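You operate a simulated robot arm through the tools that you are given. There is no shell and no other tool. Be economical: measure what you need, move in short steps, check, and stop when the job is done.

The job below is to be done with a simulated two-armed robot. You get a single attempt, and the scene is never put back.

TASK
Take the cap off the seed jar on the middle of the table and lay it down there.

The check looks at the end state, three seconds after you hand in, the way a careful person would. Anything else that was tipped, shoved, dropped, spilled or broken makes it a failure. Lids that push on must go on centred and level and be pressed home; caps that screw on are set level and turned clockwise until they are tight.

THE ROBOT
Two 7-joint arms with two-finger parallel grippers on one trunk, on a base that drives. Base frame: it is fixed to the floor where the robot stands at the start and does not move with it; the origin is under the middle of the robot, x ahead of it, y to its left, z up; the surface under the hand at the start is at about z = 880. Readings come in mm, degrees, newtons and seconds.
The left shoulder is at the start at [71, 156, 1030], the right one opposite. Payload 3.91 kg a hand.
The TCP of each hand is the grasp point between the finger pads, 30 mm short of the fingertips. In the tool frame z runs along the fingers and y along their closing line. Largest opening 110 mm; finger width 20, thickness 10; the body of the gripper, 48 by 112 mm, starts 55 mm behind the TCP.
Orientation is told as [roll, pitch, yaw] about the base's x, y, z axes, in that order, counted from this pose: with the fingers straight down and closing along the base's y, the tool's x points along the base's -x, its y along +y and its z along -z.

THE INTERFACE
- The arms move only by the tool jog_arm. It takes "left_deltas", "right_deltas" or both (then of equal length, played together; a hand with none holds still); each is text: rows parted by semicolons, each of 7 numbers parted by spaces: the shift along the base's x, y, z in m, then the turn, a rotation vector about the base's x, y, z in degrees, then the finger opening in m, from 0 to 0.11. In form: tx ty tz ax ay az gripper; .... A call has 1 to 20 rows; each row shifts and turns the commanded pose from where the row before left it. A row lasts 0.2 s, in which the tool goes at most 50 mm and 8.6 degrees; a call with a longer step from one row to the next is refused whole, and so is a gripper value outside its range. Where a pose cannot be reached the arm comes as near as it can. A force on the tool above 40 N (or 10 N above the force at the start of the call, whichever is more), or a blocked arm, ends the call early, and 0.2 s more pass. The fingers move at their own pace (about 108 mm/s each) and stop on an object; they squeeze with about 45 N. The grip force told is the motor's: it shows also when the fingers shut on nothing. Time passes only in rows, and 0.2 s behind the last, so rows that do not move let the fingers close. It gives the time, the measured TCP pose, the force on the tool (base axes), the opening and the grip force at its end, in the units of the frame above (readings bear some noise), with the torque about the TCP (base axes, N m) and any sound that the robot's microphone picked up.
- Cameras (640 x 400 px; columns grow to the right, rows downward): "scene" is now at [131.4, 27.3, 1281.6]; the picture's right is [0.39, -0.92, -0.00], its down [-0.33, -0.14, -0.94] and it looks along [0.86, 0.36, -0.35] (base axes); focal length 263 px, centre (320, 200). "left" rides on the left gripper at [72, -17, -103] in its tool frame; the picture's right is [0.23, 0.97, 0.00], its down [-0.76, 0.18, -0.62] and it looks along [-0.61, 0.14, 0.78] (tool axes); focal length 222 px, centre (320, 200). "right" rides on the right gripper at [72, 17, -104] in its tool frame; the picture's right is [-0.23, 0.97, 0.00], its down [-0.76, -0.18, -0.62] and it looks along [-0.61, -0.14, 0.78] (tool axes); focal length 222 px, centre (320, 200). There is no depth. A picture from a camera that has moved, and an enlarged one, comes with that camera's place and axes in the base frame and with its lens. The place of the scene camera against the robot may be out by one fixed shift of up to 12 mm in any direction.
- camera(camera): a new picture of that camera. It takes no simulated time.
- lift_body(by): slides the trunk up (or, below 0, down) by that many mm; the arms and the scene camera ride with it, the base frame stays. It gives what a move gives, with no picture.
- roll_base(legs): drives the robot by 1 to 6 legs, each [ahead, left, turn to the left] in mm, mm and degrees, along the robot's own axes; the way and the turn of a leg run together, so that a leg with both is an arc; at most 1500 mm and 180 degrees a leg. The arms and the cameras ride along, it lands a little off, and it stops where it bumps. It gives what a move gives.
- pan_tilt(pan, tilt): turns the head with the scene camera to pan (to the left, within 86 degrees either way) and tilt (down, from -29 to 69), counted from straight ahead of the robot. It gives what a move gives.
- close_up(camera, box): a new picture of the part [left, top, right, bottom] of that camera's present view, enlarged. It takes no simulated time.
- job_done(): hands the job in; it is judged then, once.

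Work in short steps. Places have to be worked out from the pictures, the camera data and where the tool is seen: move nearer, look again, correct. Check each grasp and each placing, and mend what went wrong. You have 120 turns and 100 pictures in all, those below and enlarged ones among them. Open the grippers and draw the arms clear of the work before you hand the job in, unless the task says otherwise; then end with one line.

The tools are called after "Call:" by a JSON object that holds its "fn" and its "kwargs". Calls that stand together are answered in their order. jog_arm: Moves the arms, as the interface text tells. Its arguments: {"type":"object","properties":{"left_deltas":{"type":"string"},"right_deltas":{"type":"string"}},"required":[]} The other tools are called the same way: lift_body (by) slides the trunk up or down; roll_base (legs) drives the base; pan_tilt (pan, tilt) turns the head that bears the scene camera; camera (camera) takes a picture; close_up (camera, box) takes an enlarged picture of a part of a camera's view; job_done () hands the job in.

At the start:

```text
time_s: 0.0
left_tcp_pos: [659.8, 515.1, 1227.6]
left_tool_rot: [0.0, -0.1, -0.1]
left_force: [-1.6, 0.5, 0.6]
left_moment: [0.02, 0.02, 0.02]
left_grip_width: 109.8
left_grasp_force: 0.0
right_tcp_pos: [734.6, -77.1, 1215.2]
right_tool_rot: [0.1, 0.0, 0.0]
right_force: [0.3, 0.3, -0.9]
right_moment: [0.0, 0.0, 0.01]
right_grip_width: 110.0
right_grasp_force: 0.1
trunk travel left (down, up): [-475.0, 465.0]
robot x, y, heading: [-1.7, -1.0, 0.3]
head pan, tilt: [23.0, 20.7]
```

scene: 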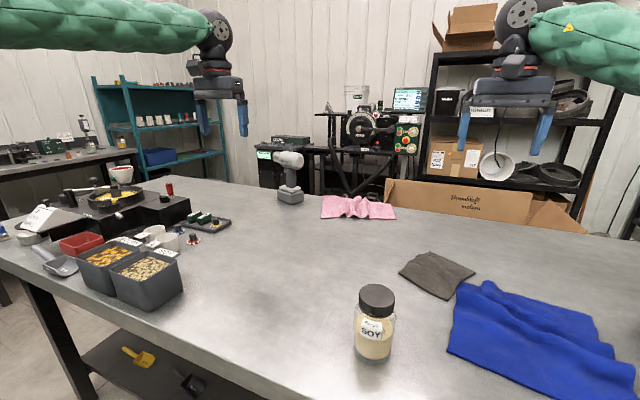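
right: 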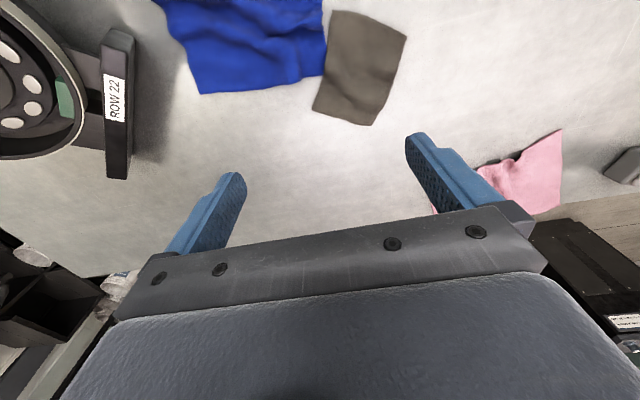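
left: 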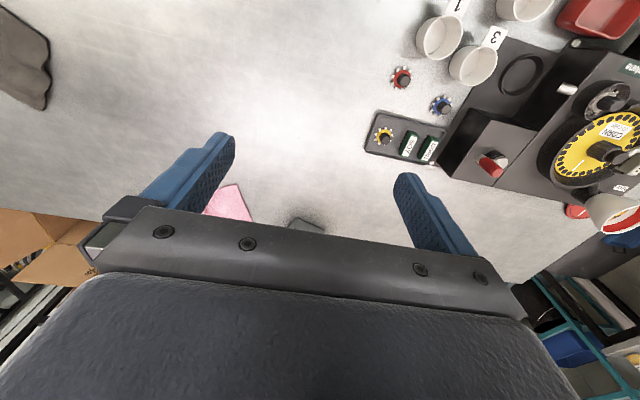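

The jar marked SOY sits around (470, 70) with its cap top near z 990. I take a closer look at it before planning.

Call:
{"fn": "pan_tilt", "kwargs": {"pan": 10, "tilt": 40}}

Call:
{"fn": "camera", "kwargs": {"camera": "scene"}}

Call:
{"fn": "close_up", "kwargs": {"camera": "scene", "box": [240, 100, 400, 300]}}

```text
time_s: 0.8
left_tcp_pos: [657.7, 516.6, 1227.1]
left_tool_rot: [0.0, 0.1, 0.0]
left_force: [-0.3, 0.6, -0.1]
left_moment: [-0.03, -0.02, -0.02]
left_grip_width: 110.0
left_grasp_force: 0.1
right_tcp_pos: [735.2, -76.7, 1214.5]
right_tool_rot: [0.0, 0.0, 0.0]
right_force: [0.5, 0.7, 0.5]
right_moment: [0.03, -0.01, 0.0]
right_grip_width: 110.0
right_grasp_force: 0.0
trunk travel left (down, up): [-475.0, 465.0]
robot x, y, heading: [0.6, 1.7, 0.0]
head pan, tilt: [10.0, 40.0]
```

```text
96 pictures are left
camera scene: at [129.5, 5.8, 1251.4], right [0.17, -0.98, 0.0], down [-0.63, -0.11, -0.77], along [0.75, 0.13, -0.64], focal length 263 px, centre (320, 200)
```

scene: 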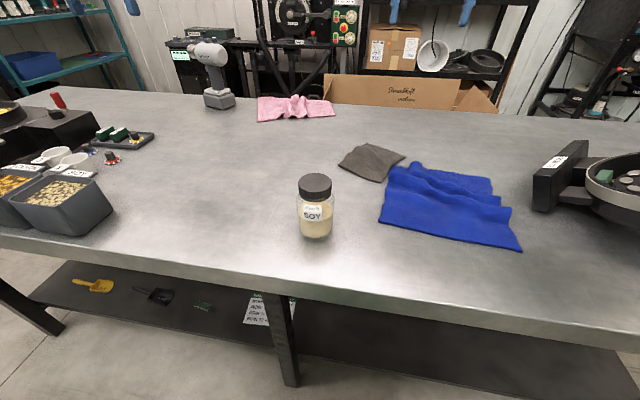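

```text
2.00 times, centred on (320, 200) of scene
camera zoom: at [129.5, 5.8, 1251.4], right [0.17, -0.98, 0.0], down [-0.63, -0.11, -0.77], along [0.75, 0.13, -0.64], focal length 526 px, centre (320, 200)
```

zoom: 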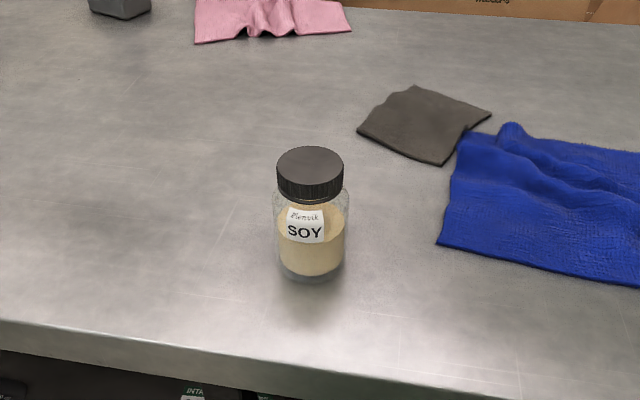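

The jar is about 120 tall and 62 wide, with a screw-type cap about 53 wide; its axis is near (463, 71). That is too close to the robot for two hands, so I back away a bit.

Call:
{"fn": "roll_base", "kwargs": {"legs": [[-180, 0, 0]]}}

Call:
{"fn": "camera", "kwargs": {"camera": "scene"}}

Call:
{"fn": "close_up", "kwargs": {"camera": "scene", "box": [250, 80, 370, 200]}}

```text
time_s: 2.3
left_tcp_pos: [477.0, 518.4, 1228.9]
left_tool_rot: [-0.1, -0.1, 0.2]
left_force: [0.2, 0.6, -0.5]
left_moment: [0.02, -0.03, -0.03]
left_grip_width: 109.9
left_grasp_force: 0.0
right_tcp_pos: [554.7, -75.2, 1215.3]
right_tool_rot: [0.0, 0.0, 0.1]
right_force: [0.4, -0.8, 1.0]
right_moment: [0.01, -0.03, 0.02]
right_grip_width: 109.8
right_grasp_force: 0.1
trunk travel left (down, up): [-475.0, 465.0]
robot x, y, heading: [-178.7, 1.4, 0.3]
head pan, tilt: [10.0, 40.0]
```

```text
94 pictures are left
camera scene: at [-51.4, 5.9, 1251.5], right [0.18, -0.98, 0.0], down [-0.63, -0.11, -0.77], along [0.75, 0.14, -0.64], focal length 263 px, centre (320, 200)
```

scene: 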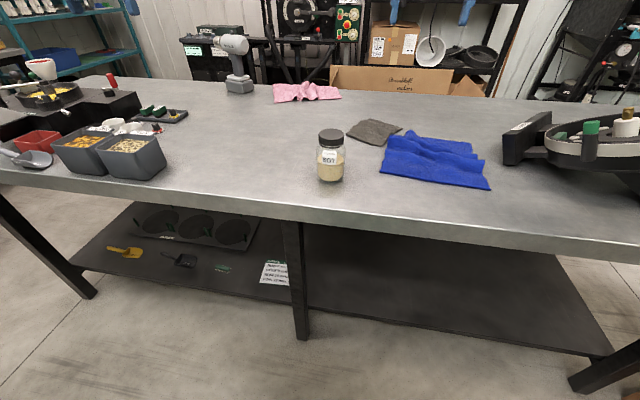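

```text
3.33 times, centred on (310, 140) of scene
camera zoom: at [-51.4, 5.9, 1251.5], right [0.18, -0.98, 0.0], down [-0.63, -0.11, -0.77], along [0.75, 0.14, -0.64], focal length 876 px, centre (353, 400)
```

zoom: 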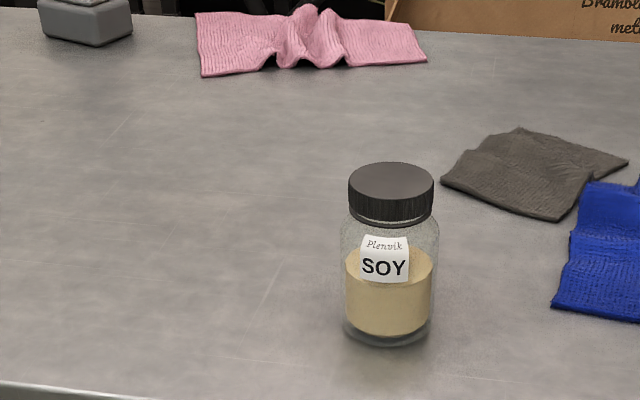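

Next I bring the right hand up short of the jar, so its own camera sees the cap from above for a better fix.

Call:
{"fn": "jog_arm", "kwargs": {"right_deltas": "-0.031 0.0245 -0.011 0 0 0 0.11;-0.031 0.0245 -0.011 0 0 0 0.11;-0.031 0.0245 -0.011 0 0 0 0.11;-0.031 0.0245 -0.011 0 0 0 0.11;-0.031 0.0245 -0.011 0 0 0 0.11;-0.031 0.0245 -0.011 0 0 0 0.11"}}

Call:
{"fn": "camera", "kwargs": {"camera": "right"}}

```text
time_s: 3.7
left_tcp_pos: [479.5, 518.9, 1228.1]
left_tool_rot: [-0.2, 0.0, 0.2]
left_force: [-0.1, 0.2, 0.1]
left_moment: [-0.01, -0.01, 0.01]
left_grip_width: 110.0
left_grasp_force: 0.0
right_tcp_pos: [369.5, 71.7, 1148.4]
right_tool_rot: [-0.1, 0.0, 0.1]
right_force: [0.6, 0.3, -0.4]
right_moment: [-0.01, -0.02, 0.0]
right_grip_width: 110.1
right_grasp_force: 0.1
trunk travel left (down, up): [-475.0, 465.0]
robot x, y, heading: [-180.6, -0.2, -0.3]
head pan, tilt: [10.0, 40.0]
```

```text
92 pictures are left
camera right: at [297.2, 89.2, 1251.9], right [0.23, 0.97, 0.0], down [0.76, -0.18, 0.62], along [0.61, -0.14, -0.78], focal length 222 px, centre (320, 200)
```

right: 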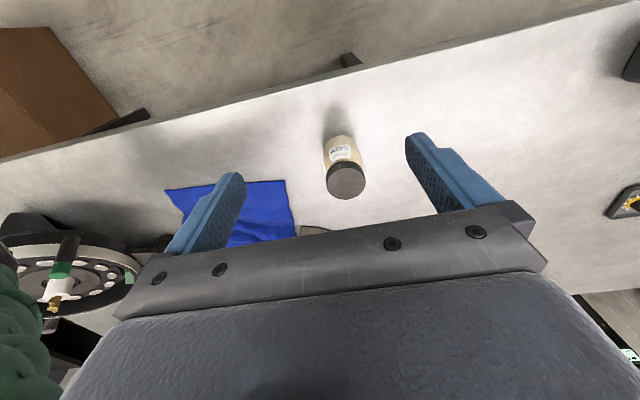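

I enlarge the cap to read its centre and rim.

Call:
{"fn": "close_up", "kwargs": {"camera": "right", "box": [290, 115, 390, 215]}}

```text
4.00 times, centred on (340, 165) of right
camera zoom: at [297.2, 89.2, 1251.9], right [0.23, 0.97, 0.0], down [0.76, -0.18, 0.62], along [0.61, -0.14, -0.78], focal length 888 px, centre (240, 340)
```

zoom: 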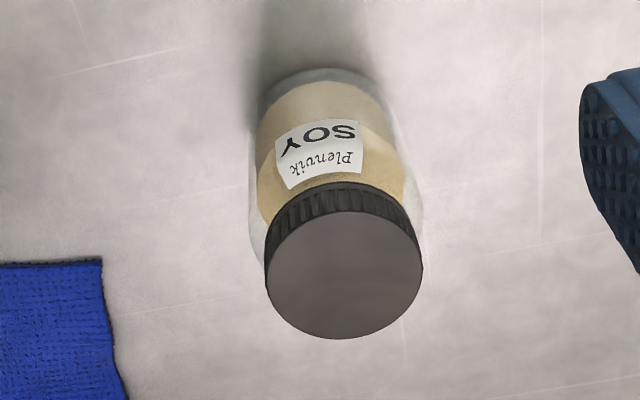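

Cap top centre comes out at about (482, 85, 988), and the jar base agrees. The left hand will hold the body from the left side (fingers along -y, tilted 30° down), so I first turn it by 90° yaw.

Call:
{"fn": "jog_arm", "kwargs": {"left_deltas": "0 0 0 0 0 8.2 0.11;0 0 0 0 0 8.2 0.11;0 0 0 0 0 8.2 0.11;0 0 0 0 0 8.2 0.11;0 0 0 0 0 8.2 0.11;0 0 0 0 0 8.2 0.11;0 0 0 0 0 8.2 0.11;0 0 0 0 0 8.2 0.11;0 0 0 0 0 8.2 0.11;0 0 0 0 0 8.2 0.11;0 0 0 0 0 8 0.11"}}

Call:
{"fn": "jog_arm", "kwargs": {"left_deltas": "0 -0.01 -0.01 -7.5 0 0 0.11;0 -0.01 -0.01 -7.5 0 0 0.11;0 -0.01 -0.01 -7.5 0 0 0.11;0 -0.01 -0.01 -7.5 0 0 0.11;0 -0.01 -0.01 -7.5 0 0 0.11;0 -0.01 -0.01 -7.5 0 0 0.11;0 -0.01 -0.01 -7.5 0 0 0.11;0 -0.01 -0.01 -7.5 0 0 0.11"}}

Call:
{"fn": "camera", "kwargs": {"camera": "scene"}}

```text
time_s: 6.1
left_tcp_pos: [478.5, 518.3, 1228.3]
left_tool_rot: [0.0, 0.0, 90.2]
left_force: [0.2, 0.2, -0.6]
left_moment: [0.02, -0.03, 0.02]
left_grip_width: 109.8
left_grasp_force: 0.0
right_tcp_pos: [370.1, 71.5, 1149.6]
right_tool_rot: [0.0, 0.0, 0.2]
right_force: [-0.5, 0.4, 0.0]
right_moment: [-0.02, -0.01, -0.02]
right_grip_width: 110.0
right_grasp_force: 0.0
trunk travel left (down, up): [-475.0, 465.0]
robot x, y, heading: [-178.8, -0.3, 0.1]
head pan, tilt: [10.0, 40.0]
```

```text
time_s: 7.9
left_tcp_pos: [478.6, 440.0, 1147.2]
left_tool_rot: [0.6, 60.3, 90.5]
left_force: [0.6, 0.6, -0.5]
left_moment: [0.0, -0.01, -0.02]
left_grip_width: 110.0
left_grasp_force: 0.1
right_tcp_pos: [371.6, 74.6, 1147.7]
right_tool_rot: [-0.1, 0.1, 0.2]
right_force: [-0.8, 1.3, 0.2]
right_moment: [-0.03, 0.03, 0.02]
right_grip_width: 109.9
right_grasp_force: 0.0
trunk travel left (down, up): [-475.0, 465.0]
robot x, y, heading: [-180.6, -2.4, 0.1]
head pan, tilt: [10.0, 40.0]
```

```text
90 pictures are left
camera scene: at [-48.8, 8.1, 1251.2], right [0.18, -0.98, 0.0], down [-0.63, -0.12, -0.76], along [0.75, 0.13, -0.64], focal length 263 px, centre (320, 200)
```

scene: 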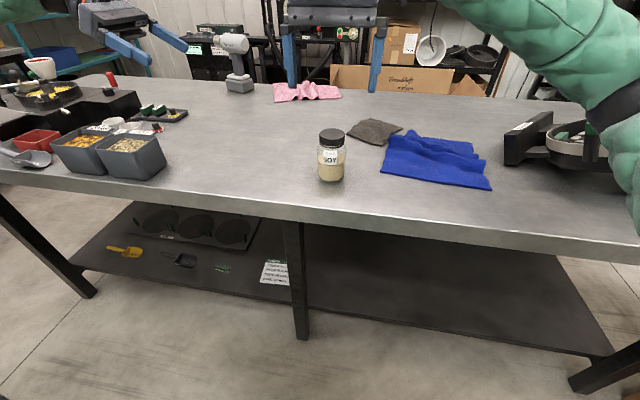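

The orientation is as wanted. I bring the left hand down to the staging point (482, 250, 1013) and look.

Call:
{"fn": "jog_arm", "kwargs": {"left_deltas": "0.001 -0.038 -0.027 0 0 0 0.11;0.001 -0.038 -0.027 0 0 0 0.11;0.001 -0.038 -0.027 0 0 0 0.11;0 -0.038 -0.027 0 0 0 0.11;0 -0.038 -0.027 0 0 0 0.11;0 0 0 0 0 0 0.11"}}

Call:
{"fn": "camera", "kwargs": {"camera": "left"}}

Call:
{"fn": "camera", "kwargs": {"camera": "scene"}}

```text
time_s: 9.3
left_tcp_pos: [480.1, 247.9, 1013.2]
left_tool_rot: [0.3, 60.0, 90.5]
left_force: [-0.8, -0.6, -1.0]
left_moment: [0.0, 0.02, 0.02]
left_grip_width: 110.1
left_grasp_force: 0.1
right_tcp_pos: [368.3, 72.9, 1148.7]
right_tool_rot: [0.0, 0.0, 0.1]
right_force: [-0.7, 0.7, 0.1]
right_moment: [0.0, 0.01, -0.04]
right_grip_width: 110.3
right_grasp_force: 0.0
trunk travel left (down, up): [-475.0, 465.0]
robot x, y, heading: [-181.4, 2.9, 0.2]
head pan, tilt: [10.0, 40.0]
```

```text
89 pictures are left
camera left: at [497.4, 298.7, 1126.6], right [-0.97, -0.12, 0.2], down [-0.18, 0.92, -0.35], along [-0.14, -0.37, -0.92], focal length 222 px, centre (320, 200)
```

left: 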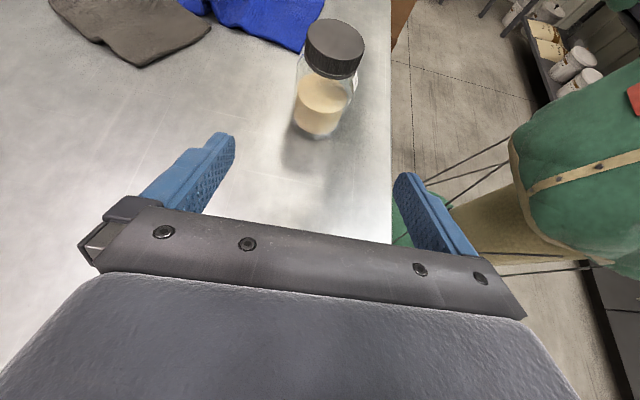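

```text
88 pictures are left
camera scene: at [-50.5, 6.5, 1251.4], right [0.18, -0.98, 0.0], down [-0.63, -0.11, -0.77], along [0.75, 0.14, -0.64], focal length 263 px, centre (320, 200)
```

scene: 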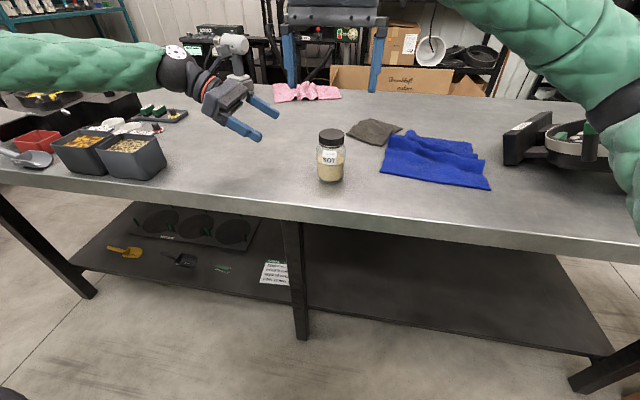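

The left camera's reading of the cap, (480, 83), agrees. I slide the left hand in along its fingers, most of the way, and check.

Call:
{"fn": "jog_arm", "kwargs": {"left_deltas": "0 -0.0328 -0.019 0 0 0 0.11;0 -0.0328 -0.019 0 0 0 0.11;0 -0.0328 -0.019 0 0 0 0.11;0 0 0 0 0 0 0.11"}}

Call:
{"fn": "camera", "kwargs": {"camera": "left"}}

Call:
{"fn": "close_up", "kwargs": {"camera": "scene", "box": [220, 60, 400, 200]}}

```text
time_s: 10.3
left_tcp_pos: [480.3, 149.0, 955.0]
left_tool_rot: [0.3, 60.1, 90.4]
left_force: [0.5, 0.8, -0.1]
left_moment: [-0.01, 0.01, 0.0]
left_grip_width: 110.1
left_grasp_force: 0.1
right_tcp_pos: [368.9, 72.7, 1147.6]
right_tool_rot: [0.0, 0.1, 0.2]
right_force: [0.5, -0.3, -0.8]
right_moment: [-0.02, -0.04, 0.01]
right_grip_width: 109.8
right_grasp_force: 0.1
trunk travel left (down, up): [-475.0, 465.0]
robot x, y, heading: [-175.4, -0.6, 0.4]
head pan, tilt: [10.0, 40.0]
```

```text
87 pictures are left
camera left: at [498.0, 199.5, 1070.0], right [-0.97, -0.12, 0.2], down [-0.18, 0.92, -0.35], along [-0.14, -0.37, -0.92], focal length 222 px, centre (320, 200)
```

left: 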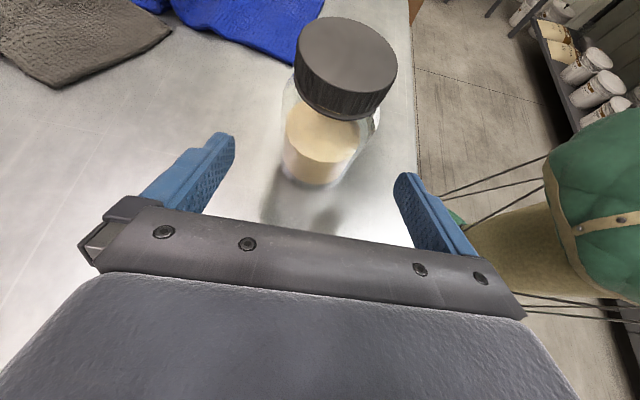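

```text
2.86 times, centred on (310, 130) of scene
camera zoom: at [-50.5, 6.5, 1251.4], right [0.18, -0.98, 0.0], down [-0.63, -0.11, -0.77], along [0.75, 0.14, -0.64], focal length 751 px, centre (349, 400)
```

zoom: 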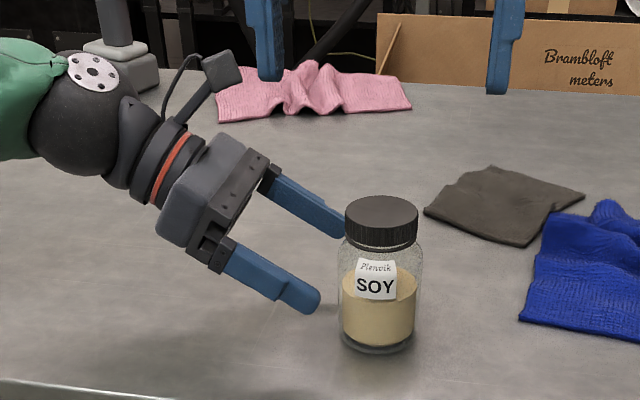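

The hand's camera would end up close to where the right gripper must turn, so I flatten the tilt to 15° and hold a bit nearer the fingertips: TCP target (481, 92, 922).

Call:
{"fn": "jog_arm", "kwargs": {"left_deltas": "0 0 0 -7.5 0 0 0.11;0 0 0 -7.5 0 0 0.11;0 -0.0285 -0.0165 0 0 0 0.11;0 -0.0285 -0.0165 0 0 0 0.11;0 0 0 0 0 0 0.11"}}

Call:
{"fn": "camera", "kwargs": {"camera": "left"}}

Call:
{"fn": "close_up", "kwargs": {"camera": "scene", "box": [220, 60, 400, 200]}}

```text
time_s: 11.5
left_tcp_pos: [466.9, 98.0, 940.5]
left_tool_rot: [0.1, 66.2, 90.6]
left_force: [0.0, 0.5, -0.3]
left_moment: [0.0, 0.02, -0.03]
left_grip_width: 110.2
left_grasp_force: 0.1
left hand out of reach, approached as far as the arm can: row 2, 3, 4
right_tcp_pos: [369.3, 72.6, 1147.6]
right_tool_rot: [0.0, 0.1, 0.2]
right_force: [-0.6, 0.4, 1.2]
right_moment: [0.02, 0.04, -0.01]
right_grip_width: 109.8
right_grasp_force: 0.1
trunk travel left (down, up): [-475.0, 465.0]
robot x, y, heading: [-176.9, -0.9, -0.0]
head pan, tilt: [10.0, 40.0]
```

```text
85 pictures are left
camera left: at [483.4, 160.6, 1047.7], right [-0.97, -0.1, 0.21], down [-0.19, 0.88, -0.45], along [-0.14, -0.47, -0.87], focal length 222 px, centre (320, 200)
```

left: 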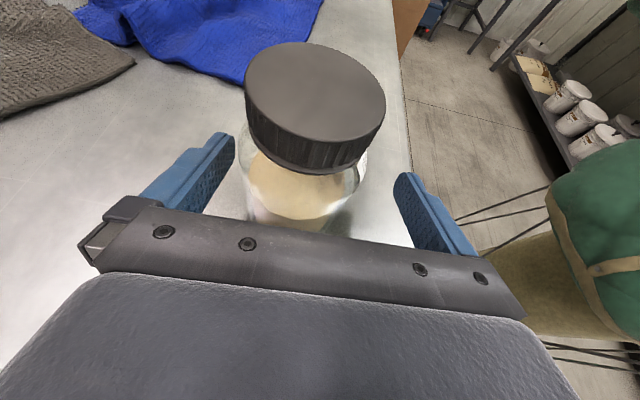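

```text
2.86 times, centred on (310, 130) of scene
camera zoom: at [-49.9, 6.5, 1251.3], right [0.18, -0.98, 0.0], down [-0.63, -0.11, -0.77], along [0.75, 0.14, -0.64], focal length 751 px, centre (349, 400)
```

zoom: 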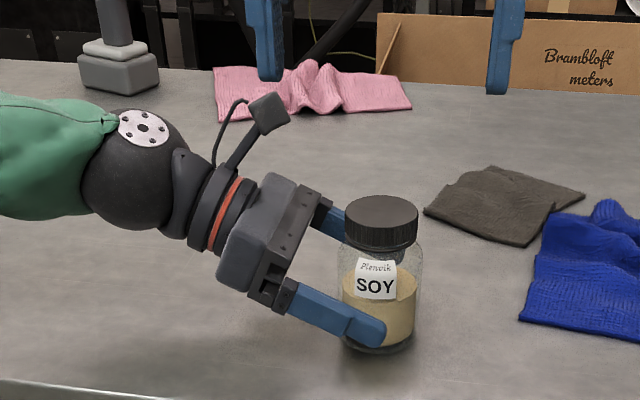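

That tilt hits a joint limit and the hand fell 15 mm short in x (jar untouched). I back out and turn the approach 30° towards +x, which unbends the wrist.

Call:
{"fn": "jog_arm", "kwargs": {"left_deltas": "0 0.03 0.006 0 0 0 0.11;0 0.03 0.006 0 0 0 0.11;-0.004 0 0 0 0 7.5 0.11;-0.006 0 0 0 0 7.5 0.11;-0.006 0 0 0 0 7.5 0.11;-0.006 0 0 0 0 7.5 0.11;0 0 0 0 0 0 0.11"}}

Call:
{"fn": "camera", "kwargs": {"camera": "left"}}

```text
time_s: 13.1
left_tcp_pos: [443.4, 159.1, 952.7]
left_tool_rot: [0.6, 67.2, 120.8]
left_force: [-0.3, 0.2, -0.3]
left_moment: [-0.01, 0.02, -0.03]
left_grip_width: 110.1
left_grasp_force: 0.0
right_tcp_pos: [371.2, 73.0, 1148.3]
right_tool_rot: [0.0, 0.0, 0.2]
right_force: [0.4, 0.7, 0.5]
right_moment: [-0.03, 0.01, -0.02]
right_grip_width: 110.3
right_grasp_force: 0.1
trunk travel left (down, up): [-475.0, 465.0]
robot x, y, heading: [-179.5, -0.4, 0.2]
head pan, tilt: [10.0, 40.0]
```

```text
83 pictures are left
camera left: at [425.6, 222.8, 1058.5], right [-0.8, -0.57, 0.21], down [-0.59, 0.66, -0.46], along [0.12, -0.49, -0.86], focal length 222 px, centre (320, 200)
```

left: 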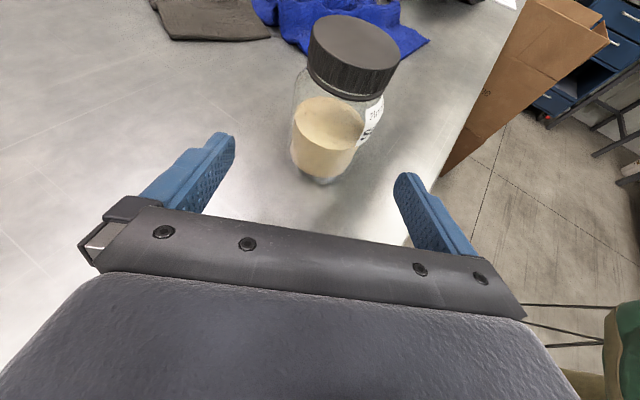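

The pose is reached here. I tilt 7.5° flatter and move partway in.

Call:
{"fn": "jog_arm", "kwargs": {"left_deltas": "0 0 0 -6.5 -3.75 0 0.11;0.011 -0.023 -0.012 0 0 0 0.11;0.011 -0.023 -0.012 0 0 0 0.11;0 0 0 0 0 0 0.11"}}

Call:
{"fn": "camera", "kwargs": {"camera": "left"}}

```text
time_s: 14.1
left_tcp_pos: [465.6, 110.2, 927.7]
left_tool_rot: [0.6, 74.7, 120.8]
left_force: [-0.9, -0.2, -1.2]
left_moment: [0.02, -0.01, 0.02]
left_grip_width: 109.8
left_grasp_force: 0.1
right_tcp_pos: [370.3, 70.4, 1148.3]
right_tool_rot: [0.0, 0.0, 0.2]
right_force: [0.1, -0.5, -0.5]
right_moment: [0.04, -0.04, -0.04]
right_grip_width: 109.7
right_grasp_force: 0.0
trunk travel left (down, up): [-475.0, 465.0]
robot x, y, heading: [-177.2, 2.0, 0.2]
head pan, tilt: [10.0, 40.0]
```

```text
82 pictures are left
camera left: at [439.9, 186.6, 1025.5], right [-0.81, -0.54, 0.22], down [-0.56, 0.6, -0.57], along [0.17, -0.59, -0.79], focal length 222 px, centre (320, 200)
```

left: 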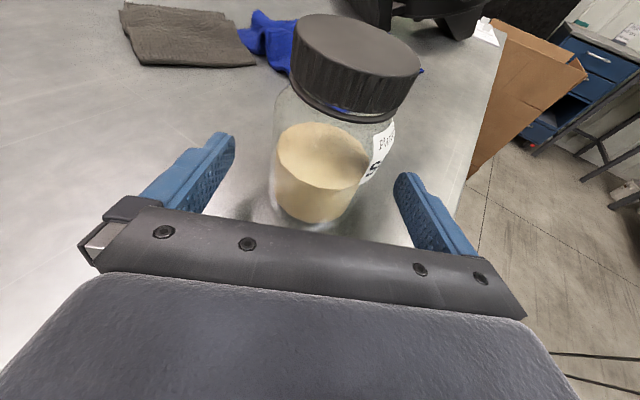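

The jar lies centred between the fingers, about 30 mm ahead of the TCP. I advance 23 mm more, then close.

Call:
{"fn": "jog_arm", "kwargs": {"left_deltas": "0.0115 -0.0195 -0.006 0 0 0 0.11;0 0 0 0 0 0 0.11"}}

Call:
{"fn": "jog_arm", "kwargs": {"left_deltas": "0 0 0 0 0 0 0.09;0 0 0 0 0 0 0.075;0 0 0 0 0 0 0.065;0 0 0 0 0 0 0.055;0 0 0 0 0 0 0.05;0 0 0 0 0 0 0.05"}}

Call:
{"fn": "camera", "kwargs": {"camera": "left"}}

Call:
{"fn": "close_up", "kwargs": {"camera": "scene", "box": [220, 60, 400, 200]}}

```text
time_s: 14.7
left_tcp_pos: [476.8, 91.1, 922.4]
left_tool_rot: [0.7, 74.8, 120.9]
left_force: [-0.3, -0.6, -0.3]
left_moment: [-0.06, 0.0, -0.01]
left_grip_width: 109.9
left_grasp_force: 0.0
right_tcp_pos: [368.7, 71.4, 1149.0]
right_tool_rot: [0.0, 0.0, 0.2]
right_force: [0.0, 0.5, 0.0]
right_moment: [0.01, -0.05, 0.0]
right_grip_width: 110.1
right_grasp_force: 0.2
trunk travel left (down, up): [-475.0, 465.0]
robot x, y, heading: [-177.5, 2.4, 0.3]
head pan, tilt: [10.0, 40.0]
```

```text
time_s: 16.1
left_tcp_pos: [477.3, 92.7, 922.2]
left_tool_rot: [0.8, 74.7, 120.8]
left_force: [0.8, -1.6, 2.4]
left_moment: [-0.01, -0.23, -0.05]
left_grip_width: 67.0
left_grasp_force: 45.3
right_tcp_pos: [370.6, 71.9, 1148.4]
right_tool_rot: [0.0, 0.1, 0.2]
right_force: [-0.2, -0.3, 0.0]
right_moment: [-0.02, 0.02, -0.01]
right_grip_width: 110.1
right_grasp_force: 0.0
trunk travel left (down, up): [-475.0, 465.0]
robot x, y, heading: [-181.2, -0.7, 0.1]
head pan, tilt: [10.0, 40.0]
```

```text
81 pictures are left
camera left: at [452.2, 167.2, 1019.3], right [-0.81, -0.54, 0.22], down [-0.56, 0.6, -0.57], along [0.17, -0.59, -0.79], focal length 222 px, centre (320, 200)
```

left: 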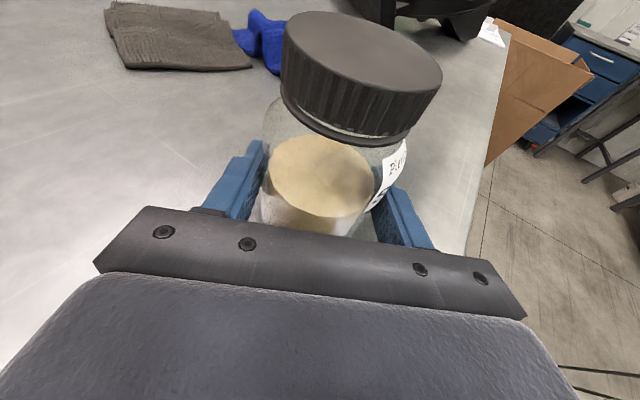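

```text
2.86 times, centred on (310, 130) of scene
camera zoom: at [-49.9, 5.8, 1251.4], right [0.18, -0.98, 0.0], down [-0.63, -0.11, -0.77], along [0.75, 0.14, -0.64], focal length 751 px, centre (349, 400)
```

zoom: 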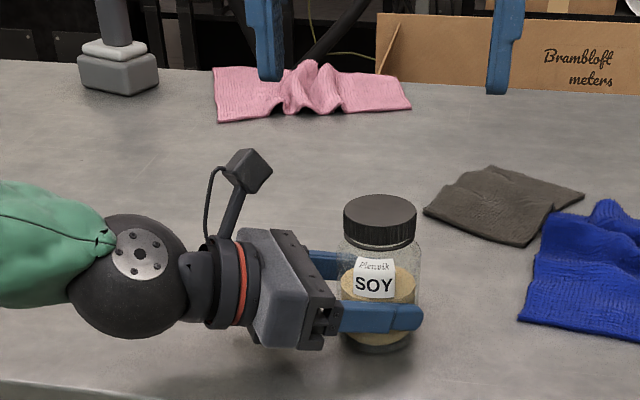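

The jar body is held firmly, width 67. I move the right hand over the cap at z 1090 while turning it to yaw -70, to leave room for anticlockwise turning.

Call:
{"fn": "jog_arm", "kwargs": {"right_deltas": "0.0123 0.0014 -0.0064 0 0 -7.8 0.11;0.0123 0.0014 -0.0064 0 0 -7.8 0.11;0.0123 0.0014 -0.0064 0 0 -7.8 0.11;0.0123 0.0014 -0.0064 0 0 -7.8 0.11;0.0123 0.0014 -0.0064 0 0 -7.8 0.11;0.0123 0.0014 -0.0064 0 0 -7.8 0.11;0.0123 0.0014 -0.0064 0 0 -7.8 0.11;0.0123 0.0014 -0.0064 0 0 -7.8 0.11;0.0123 0.0014 -0.0064 0 0 -7.8 0.11;0 0 0 0 0 0 0.11"}}

Call:
{"fn": "camera", "kwargs": {"camera": "right"}}

Call:
{"fn": "camera", "kwargs": {"camera": "scene"}}

```text
time_s: 18.3
left_tcp_pos: [478.0, 92.6, 922.9]
left_tool_rot: [0.7, 74.6, 120.8]
left_force: [0.5, 0.3, 3.2]
left_moment: [-0.02, -0.08, 0.03]
left_grip_width: 67.1
left_grasp_force: 44.9
right_tcp_pos: [480.4, 84.2, 1091.0]
right_tool_rot: [0.0, 0.1, -70.1]
right_force: [1.2, 0.3, -0.5]
right_moment: [0.01, -0.01, 0.01]
right_grip_width: 109.9
right_grasp_force: 0.0
trunk travel left (down, up): [-475.0, 465.0]
robot x, y, heading: [-177.5, 0.0, 0.4]
head pan, tilt: [10.0, 40.0]
```

```text
79 pictures are left
camera right: at [472.3, 158.5, 1193.9], right [0.99, 0.12, 0.0], down [0.09, -0.78, 0.62], along [0.07, -0.62, -0.78], focal length 222 px, centre (320, 200)
```

right: 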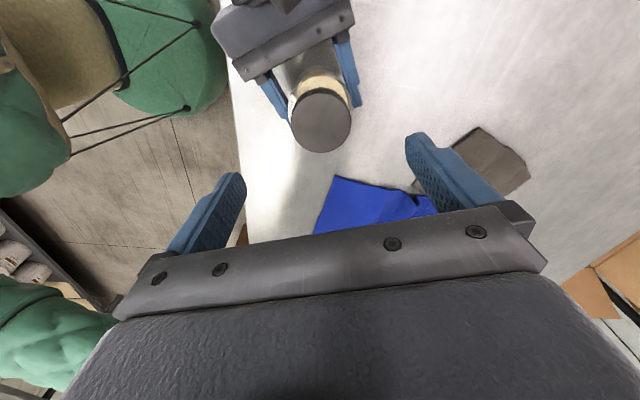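

```text
78 pictures are left
camera scene: at [-50.1, 5.9, 1251.4], right [0.18, -0.98, 0.0], down [-0.63, -0.11, -0.77], along [0.75, 0.14, -0.64], focal length 263 px, centre (320, 200)
```

scene: 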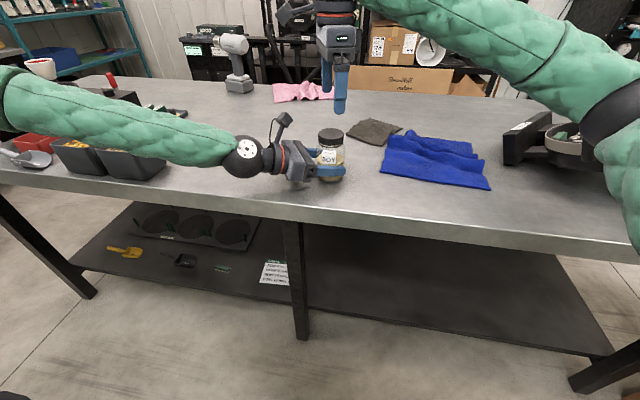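

The cap reads about (480, 88). I check the left forearm's clearance over the seed trays.

Call:
{"fn": "close_up", "kwargs": {"camera": "scene", "box": [0, 60, 260, 200]}}

Call:
{"fn": "close_up", "kwargs": {"camera": "right", "box": [250, 60, 390, 170]}}

```text
2.46 times, centred on (130, 130) of scene
camera zoom: at [-50.1, 5.9, 1251.4], right [0.18, -0.98, 0.0], down [-0.63, -0.11, -0.77], along [0.75, 0.14, -0.64], focal length 647 px, centre (788, 372)
```

zoom: 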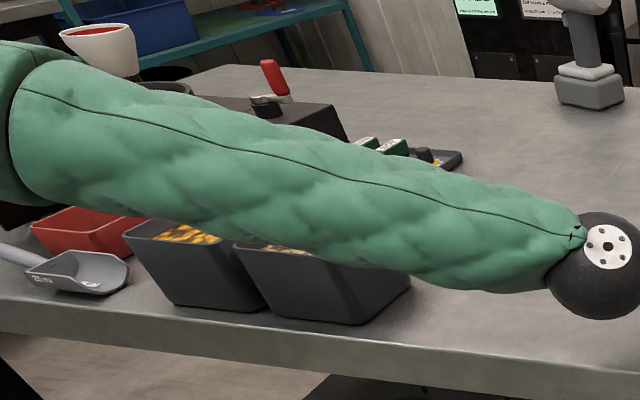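

```text
3.64 times, centred on (320, 115) of right
camera zoom: at [472.3, 158.5, 1193.9], right [0.99, 0.12, 0.0], down [0.09, -0.78, 0.62], along [0.07, -0.62, -0.78], focal length 808 px, centre (320, 509)
```

zoom: 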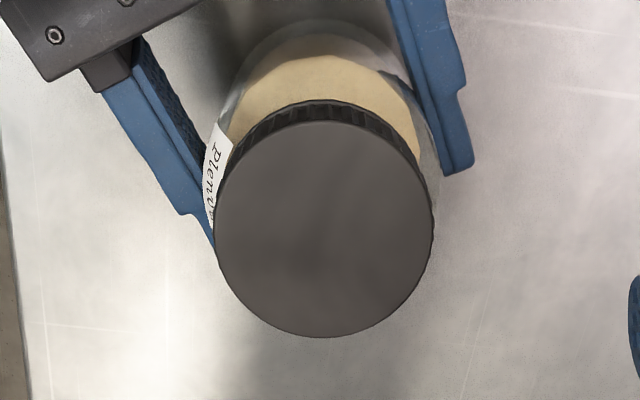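

The forearm is in front of and above the trays, which haven't moved. The cap refines to (481, 86), so I lower the right hand to z 998, with the fingertips at about 968.

Call:
{"fn": "jog_arm", "kwargs": {"right_deltas": "0 0.001 -0.031 0 0 0 0.11;0 0.001 -0.031 0 0 0 0.11;0 0 -0.031 0 0 0 0.11;0 0 0 0 0 0 0.11"}}

Call:
{"fn": "camera", "kwargs": {"camera": "right"}}

Call:
{"fn": "close_up", "kwargs": {"camera": "scene", "box": [220, 60, 400, 200]}}

Call:
{"fn": "camera", "kwargs": {"camera": "left"}}

```text
time_s: 19.3
left_tcp_pos: [478.1, 91.4, 921.9]
left_tool_rot: [0.7, 74.7, 120.9]
left_force: [0.7, -0.3, 2.5]
left_moment: [0.03, -0.15, 0.0]
left_grip_width: 67.1
left_grasp_force: 44.6
right_tcp_pos: [480.9, 86.6, 997.7]
right_tool_rot: [0.0, -0.1, -69.9]
right_force: [0.3, 0.2, -0.5]
right_moment: [0.0, 0.0, -0.01]
right_grip_width: 110.1
right_grasp_force: 0.0
trunk travel left (down, up): [-475.0, 465.0]
robot x, y, heading: [-183.3, -1.1, 0.0]
head pan, tilt: [10.0, 40.0]
```

```text
75 pictures are left
camera right: at [471.8, 159.8, 1101.2], right [0.99, 0.12, 0.0], down [0.09, -0.78, 0.62], along [0.07, -0.62, -0.78], focal length 222 px, centre (320, 200)
```

right: 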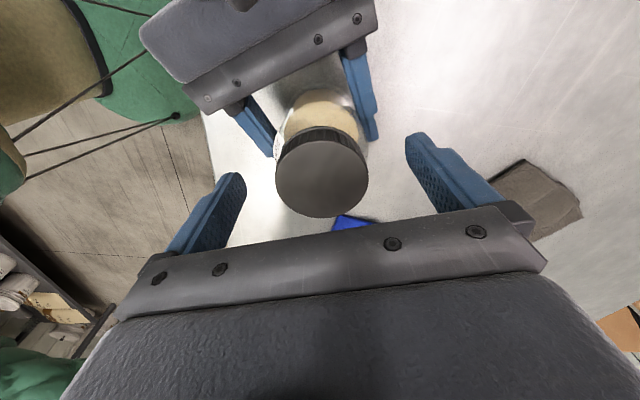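

```text
2.86 times, centred on (310, 130) of scene
camera zoom: at [-50.0, 5.9, 1251.4], right [0.18, -0.98, 0.0], down [-0.63, -0.11, -0.77], along [0.75, 0.14, -0.64], focal length 751 px, centre (349, 400)
```

zoom: 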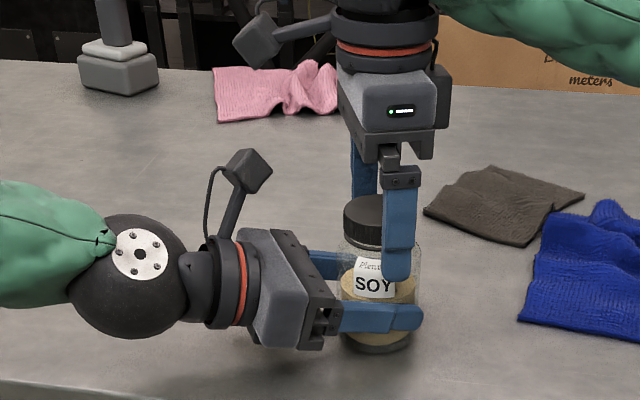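

```text
73 pictures are left
camera left: at [452.1, 167.3, 1019.3], right [-0.81, -0.54, 0.22], down [-0.56, 0.6, -0.57], along [0.17, -0.59, -0.79], focal length 222 px, centre (320, 200)
```

left: 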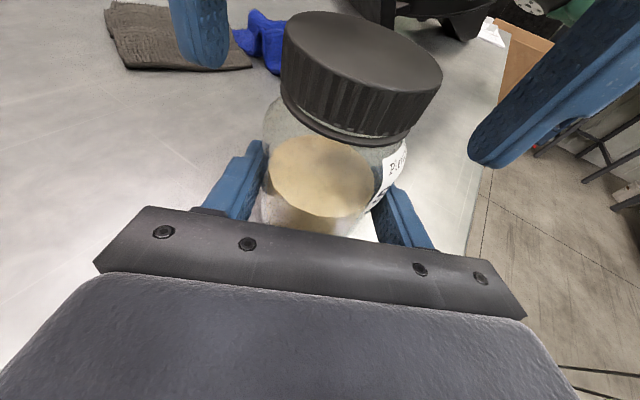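

The cap sits at (481, 85), centred between the fingers. I close the right hand on it.

Call:
{"fn": "jog_arm", "kwargs": {"right_deltas": "0 0 0 0 0 0 0.09;0 0 0 0 0 0 0.07;0 0 0 0 0 0 0.058;0 0 0 0 0 0 0.048;0 0 0 0 0 0 0.04;0 0 0 0 0 0 0.04"}}

Call:
{"fn": "camera", "kwargs": {"camera": "left"}}

```text
time_s: 20.7
left_tcp_pos: [476.4, 91.3, 922.8]
left_tool_rot: [0.7, 74.6, 120.6]
left_force: [-8.1, -3.5, 4.4]
left_moment: [0.24, -0.73, 0.28]
left_grip_width: 67.0
left_grasp_force: 45.0
right_tcp_pos: [480.4, 84.8, 999.6]
right_tool_rot: [-0.1, -0.1, -70.0]
right_force: [9.5, 3.4, 0.3]
right_moment: [0.07, -0.19, -0.37]
right_grip_width: 54.5
right_grasp_force: 45.8
trunk travel left (down, up): [-475.0, 465.0]
robot x, y, heading: [-178.7, -3.1, 0.3]
head pan, tilt: [10.0, 40.0]
```

```text
72 pictures are left
camera left: at [451.8, 167.1, 1019.3], right [-0.81, -0.54, 0.22], down [-0.56, 0.6, -0.57], along [0.17, -0.59, -0.79], focal length 222 px, centre (320, 200)
```

left: 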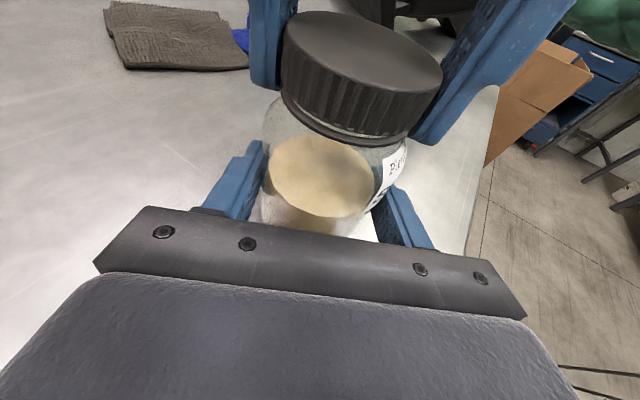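

Firm grip at 54.5. I start turning the cap anticlockwise, 30° first, with a tiny rise.

Call:
{"fn": "jog_arm", "kwargs": {"right_deltas": "0.0003 0 0 0 0 5 0.04;0.0003 0 0 0 0 5 0.04;0 0 0 0 0 5 0.04;0 0 0 0 0 5 0.04;0 0 0 0 0 5 0.04;0 0 0 0 0 5 0.04"}}

Call:
{"fn": "camera", "kwargs": {"camera": "left"}}

```text
time_s: 22.1
left_tcp_pos: [477.3, 90.7, 922.0]
left_tool_rot: [0.8, 74.6, 120.9]
left_force: [4.9, 3.1, -13.1]
left_moment: [-0.32, 0.37, 0.76]
left_grip_width: 67.0
left_grasp_force: 45.3
right_tcp_pos: [481.3, 86.8, 999.7]
right_tool_rot: [0.0, 0.0, -39.9]
right_force: [-7.1, -8.4, 32.3]
right_moment: [-0.22, 0.39, -0.71]
right_grip_width: 53.9
right_grasp_force: 45.2
trunk travel left (down, up): [-475.0, 465.0]
robot x, y, heading: [-179.8, -2.4, 0.3]
head pan, tilt: [10.0, 40.0]
```

```text
71 pictures are left
camera left: at [451.6, 167.3, 1019.3], right [-0.81, -0.54, 0.22], down [-0.56, 0.6, -0.57], along [0.17, -0.59, -0.79], focal length 222 px, centre (320, 200)
```

left: 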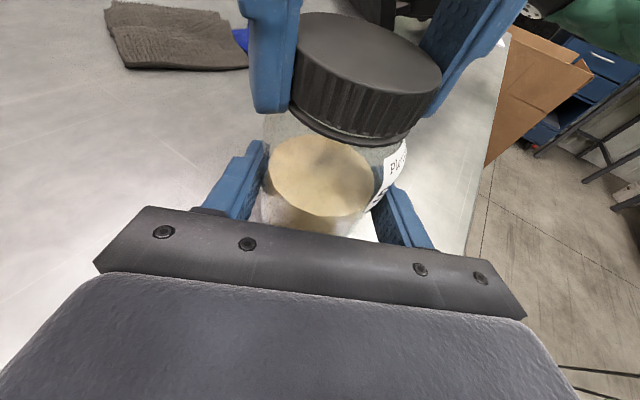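

The cap is turning and rising (32 N upward on the tool). I ease up 0.5 mm and turn on with some lift per row.

Call:
{"fn": "jog_arm", "kwargs": {"right_deltas": "0 0 0.0005 0 0 0 0.04;0 -0.0002 0.0001 0 0 5 0.04;0 -0.0002 0.0001 0 0 5 0.04;0 0 0.0001 0 0 5 0.04;0 0 0.0001 0 0 5 0.04;0 0 0.0001 0 0 5 0.04;0 0 0.0001 0 0 5 0.04"}}

```text
time_s: 23.7
left_tcp_pos: [476.3, 92.5, 923.9]
left_tool_rot: [0.3, 74.8, 120.5]
left_force: [14.4, 18.2, 3.0]
left_moment: [-0.56, -0.17, 0.61]
left_grip_width: 65.0
left_grasp_force: 45.2
right_tcp_pos: [479.6, 85.0, 999.8]
right_tool_rot: [0.1, -0.1, -10.0]
right_force: [-6.5, -15.9, 27.8]
right_moment: [-0.52, 0.26, -0.43]
right_grip_width: 53.9
right_grasp_force: 44.8
trunk travel left (down, up): [-475.0, 465.0]
robot x, y, heading: [-177.2, -1.0, 0.2]
head pan, tilt: [10.0, 40.0]
```

The left grip width changed from 67 to 65, so something shifted; I look before going on.

Call:
{"fn": "camera", "kwargs": {"camera": "left"}}

Call:
{"fn": "close_up", "kwargs": {"camera": "scene", "box": [270, 100, 380, 200]}}

```text
70 pictures are left
camera left: at [451.6, 167.6, 1020.6], right [-0.81, -0.54, 0.22], down [-0.56, 0.6, -0.57], along [0.18, -0.59, -0.79], focal length 222 px, centre (320, 200)
```

left: 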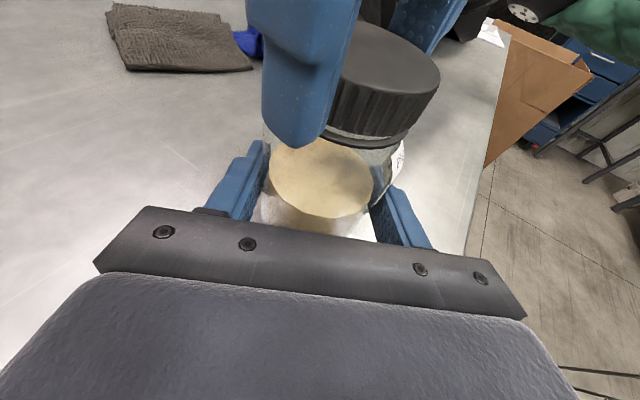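

```text
4.00 times, centred on (325, 150) of scene
camera zoom: at [-51.2, 5.8, 1251.7], right [0.18, -0.98, 0.0], down [-0.63, -0.11, -0.77], along [0.75, 0.14, -0.64], focal length 1051 px, centre (300, 400)
```

zoom: 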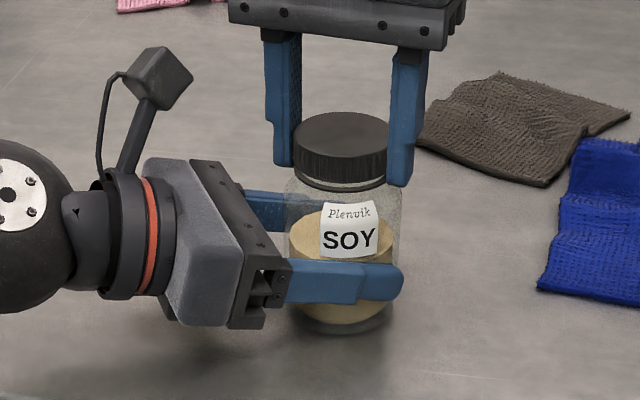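

The cap has visibly risen off the neck ring. I relieve the built-up force with small shifts up and toward -y, then read again.

Call:
{"fn": "jog_arm", "kwargs": {"right_deltas": "-0.0002 -0.0005 0.0006 0 0 0 0.04;0 -0.0005 0.0004 0 0 0 0.04;0 0 0 0 0 0 0.04"}}

```text
time_s: 24.5
left_tcp_pos: [477.4, 92.7, 922.9]
left_tool_rot: [0.3, 74.7, 120.4]
left_force: [10.5, 17.1, 18.2]
left_moment: [-0.14, -0.15, -0.08]
left_grip_width: 65.1
left_grasp_force: 45.1
right_tcp_pos: [478.9, 85.2, 1001.1]
right_tool_rot: [0.0, 0.0, -10.0]
right_force: [-1.1, -10.4, 10.0]
right_moment: [-0.34, -0.12, 0.13]
right_grip_width: 53.8
right_grasp_force: 44.6
trunk travel left (down, up): [-475.0, 465.0]
robot x, y, heading: [-179.0, 2.1, -0.0]
head pan, tilt: [10.0, 40.0]
```

Forces are down. I continue turning 30° with 0.2 mm lift per row.

Call:
{"fn": "jog_arm", "kwargs": {"right_deltas": "0 -0.0001 0.0002 0 0 5 0.04;0 -0.0001 0.0002 0 0 5 0.04;0 -0.0001 0.0002 0 0 5 0.04;0 0 0.0002 0 0 5 0.04;0 0 0.0002 0 0 5 0.04;0 0 0.0002 0 0 5 0.04"}}

Call:
{"fn": "close_up", "kwargs": {"camera": "scene", "box": [270, 100, 380, 200]}}

```text
time_s: 25.9
left_tcp_pos: [477.2, 91.8, 923.7]
left_tool_rot: [0.4, 74.8, 120.5]
left_force: [5.3, 13.3, 37.8]
left_moment: [-0.22, -0.15, 0.13]
left_grip_width: 64.8
left_grasp_force: 45.6
right_tcp_pos: [480.3, 84.5, 1001.6]
right_tool_rot: [0.0, -0.1, 20.1]
right_force: [-4.4, -8.4, -19.3]
right_moment: [-0.19, 0.16, -0.02]
right_grip_width: 53.7
right_grasp_force: 45.2
trunk travel left (down, up): [-475.0, 465.0]
robot x, y, heading: [-177.8, -2.7, 0.1]
head pan, tilt: [10.0, 40.0]
```

```text
4.00 times, centred on (325, 150) of scene
camera zoom: at [-51.0, 6.0, 1251.4], right [0.18, -0.98, 0.0], down [-0.63, -0.11, -0.77], along [0.75, 0.14, -0.64], focal length 1051 px, centre (300, 400)
```

zoom: 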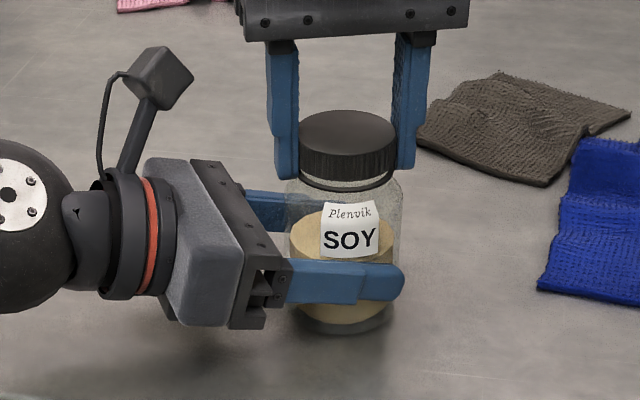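

It now pulls up slightly and the turning torque is nearly nil, so the cap is loose on the thread. I turn 50° more with only a little lift.

Call:
{"fn": "jog_arm", "kwargs": {"right_deltas": "0 0 0 0 0 6 0.04;0 0 0 0 0 6 0.04;0 0 0 0 0 6 0.04;0 0 0.0001 0 0 6 0.04;0 0 0.0001 0 0 6 0.04;0 0 0.0001 0 0 6 0.04;0 0 0.0001 0 0 6 0.04;0 0 0.0001 0 0 6 0.04"}}

Call:
{"fn": "close_up", "kwargs": {"camera": "scene", "box": [270, 100, 380, 200]}}

```text
time_s: 27.7
left_tcp_pos: [478.2, 91.4, 922.1]
left_tool_rot: [0.6, 74.7, 120.7]
left_force: [-0.1, 15.1, 35.1]
left_moment: [-0.72, -0.34, 0.08]
left_grip_width: 65.0
left_grasp_force: 45.3
right_tcp_pos: [481.2, 84.1, 1002.3]
right_tool_rot: [0.0, 0.1, 68.0]
right_force: [0.8, -15.3, -22.2]
right_moment: [-0.43, 0.04, 0.01]
right_grip_width: 53.6
right_grasp_force: 45.3
trunk travel left (down, up): [-475.0, 465.0]
robot x, y, heading: [-182.0, -4.0, 0.2]
head pan, tilt: [10.0, 40.0]
```

```text
4.00 times, centred on (325, 150) of scene
camera zoom: at [-50.6, 5.8, 1251.4], right [0.18, -0.98, 0.0], down [-0.63, -0.11, -0.77], along [0.75, 0.14, -0.64], focal length 1051 px, centre (300, 400)
```

zoom: 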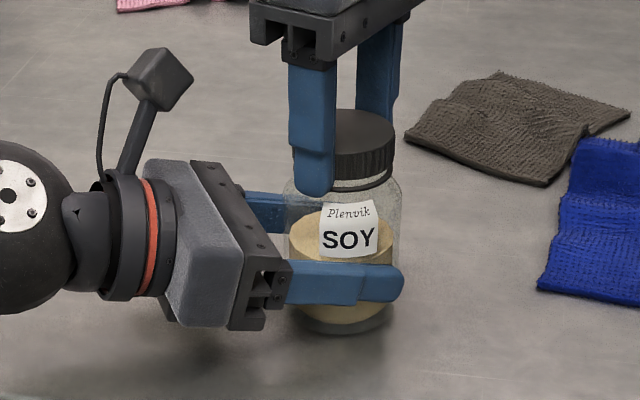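

I relieve the pull, open the right hand a little, swing it back to yaw -70 and regrip.

Call:
{"fn": "jog_arm", "kwargs": {"right_deltas": "0 -0.0003 -0.0006 0 0 0 0.04;0 0 0 0 0 0 0.06;0 0 0 0 0 0 0.085;0 0 0 0 0 0 0.085"}}

Call:
{"fn": "jog_arm", "kwargs": {"right_deltas": "0 0 0 0 0 -8.3 0.085;0 0 0 0 0 -8.3 0.085;0 0 0 0 0 -8.3 0.085;0 0 0 0 0 -8.3 0.085;0 0 0 0 0 -8.3 0.085;0 0 0 0 0 -8.3 0.085;0 0 0 0 0 -8.3 0.085;0 0 0 0 0 -8.3 0.085;0 0 0 0 0 -8.3 0.085;0 0 0 0 0 -8.3 0.085;0 0 0 0 0 -8.3 0.085;0 0 0 0 0 -8.3 0.085;0 0 0 0 0 -8.3 0.085;0 0 0 0 0 -8.3 0.085;0 0 0 0 0 -8.3 0.085;0 0 0 0 0 -8.3 0.085;0 0 0 0 0 -5.2 0.085;0 0 0 0 0 0 0.085"}}

Call:
{"fn": "camera", "kwargs": {"camera": "right"}}

Call:
{"fn": "close_up", "kwargs": {"camera": "scene", "box": [270, 100, 380, 200]}}

```text
time_s: 28.7
left_tcp_pos: [476.9, 91.6, 922.8]
left_tool_rot: [0.7, 74.7, 120.7]
left_force: [4.5, 1.2, 20.0]
left_moment: [0.36, -0.29, 0.0]
left_grip_width: 65.1
left_grasp_force: 45.0
right_tcp_pos: [480.1, 84.5, 1002.6]
right_tool_rot: [0.0, 0.0, 68.0]
right_force: [0.0, 0.0, 0.7]
right_moment: [0.02, 0.03, 0.02]
right_grip_width: 84.9
right_grasp_force: 0.0
trunk travel left (down, up): [-475.0, 465.0]
robot x, y, heading: [-176.9, 1.1, 0.1]
head pan, tilt: [10.0, 40.0]
```

```text
time_s: 32.5
left_tcp_pos: [476.8, 92.6, 922.7]
left_tool_rot: [0.6, 74.7, 120.7]
left_force: [-3.8, -1.0, 5.6]
left_moment: [0.16, 0.08, 0.04]
left_grip_width: 65.1
left_grasp_force: 44.2
right_tcp_pos: [480.2, 84.1, 1000.3]
right_tool_rot: [-0.1, -0.1, -70.0]
right_force: [-0.5, -0.3, 0.1]
right_moment: [0.0, -0.02, -0.02]
right_grip_width: 84.9
right_grasp_force: 0.1
trunk travel left (down, up): [-475.0, 465.0]
robot x, y, heading: [-180.6, -3.9, 0.4]
head pan, tilt: [10.0, 40.0]
```

```text
66 pictures are left
camera right: at [472.0, 158.4, 1104.4], right [0.99, 0.12, 0.0], down [0.09, -0.78, 0.62], along [0.07, -0.62, -0.78], focal length 222 px, centre (320, 200)
```

right: 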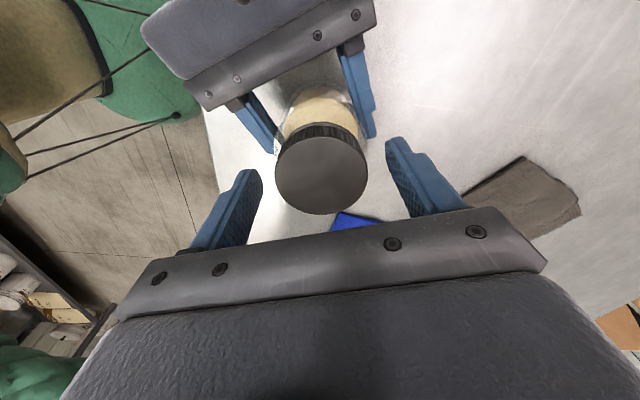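

```text
4.00 times, centred on (325, 150) of scene
camera zoom: at [-50.5, 5.8, 1251.4], right [0.18, -0.98, 0.0], down [-0.63, -0.11, -0.77], along [0.75, 0.14, -0.64], focal length 1051 px, centre (300, 400)
```

zoom: 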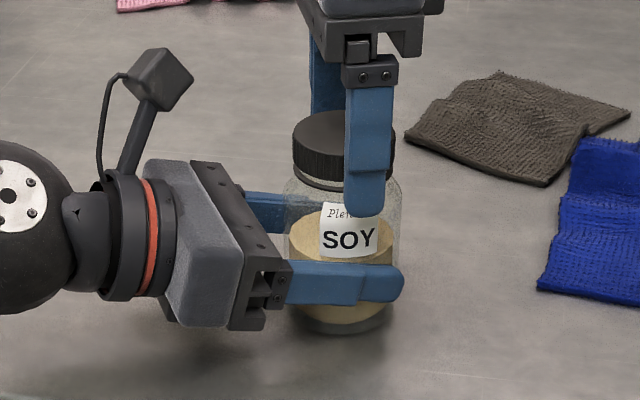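

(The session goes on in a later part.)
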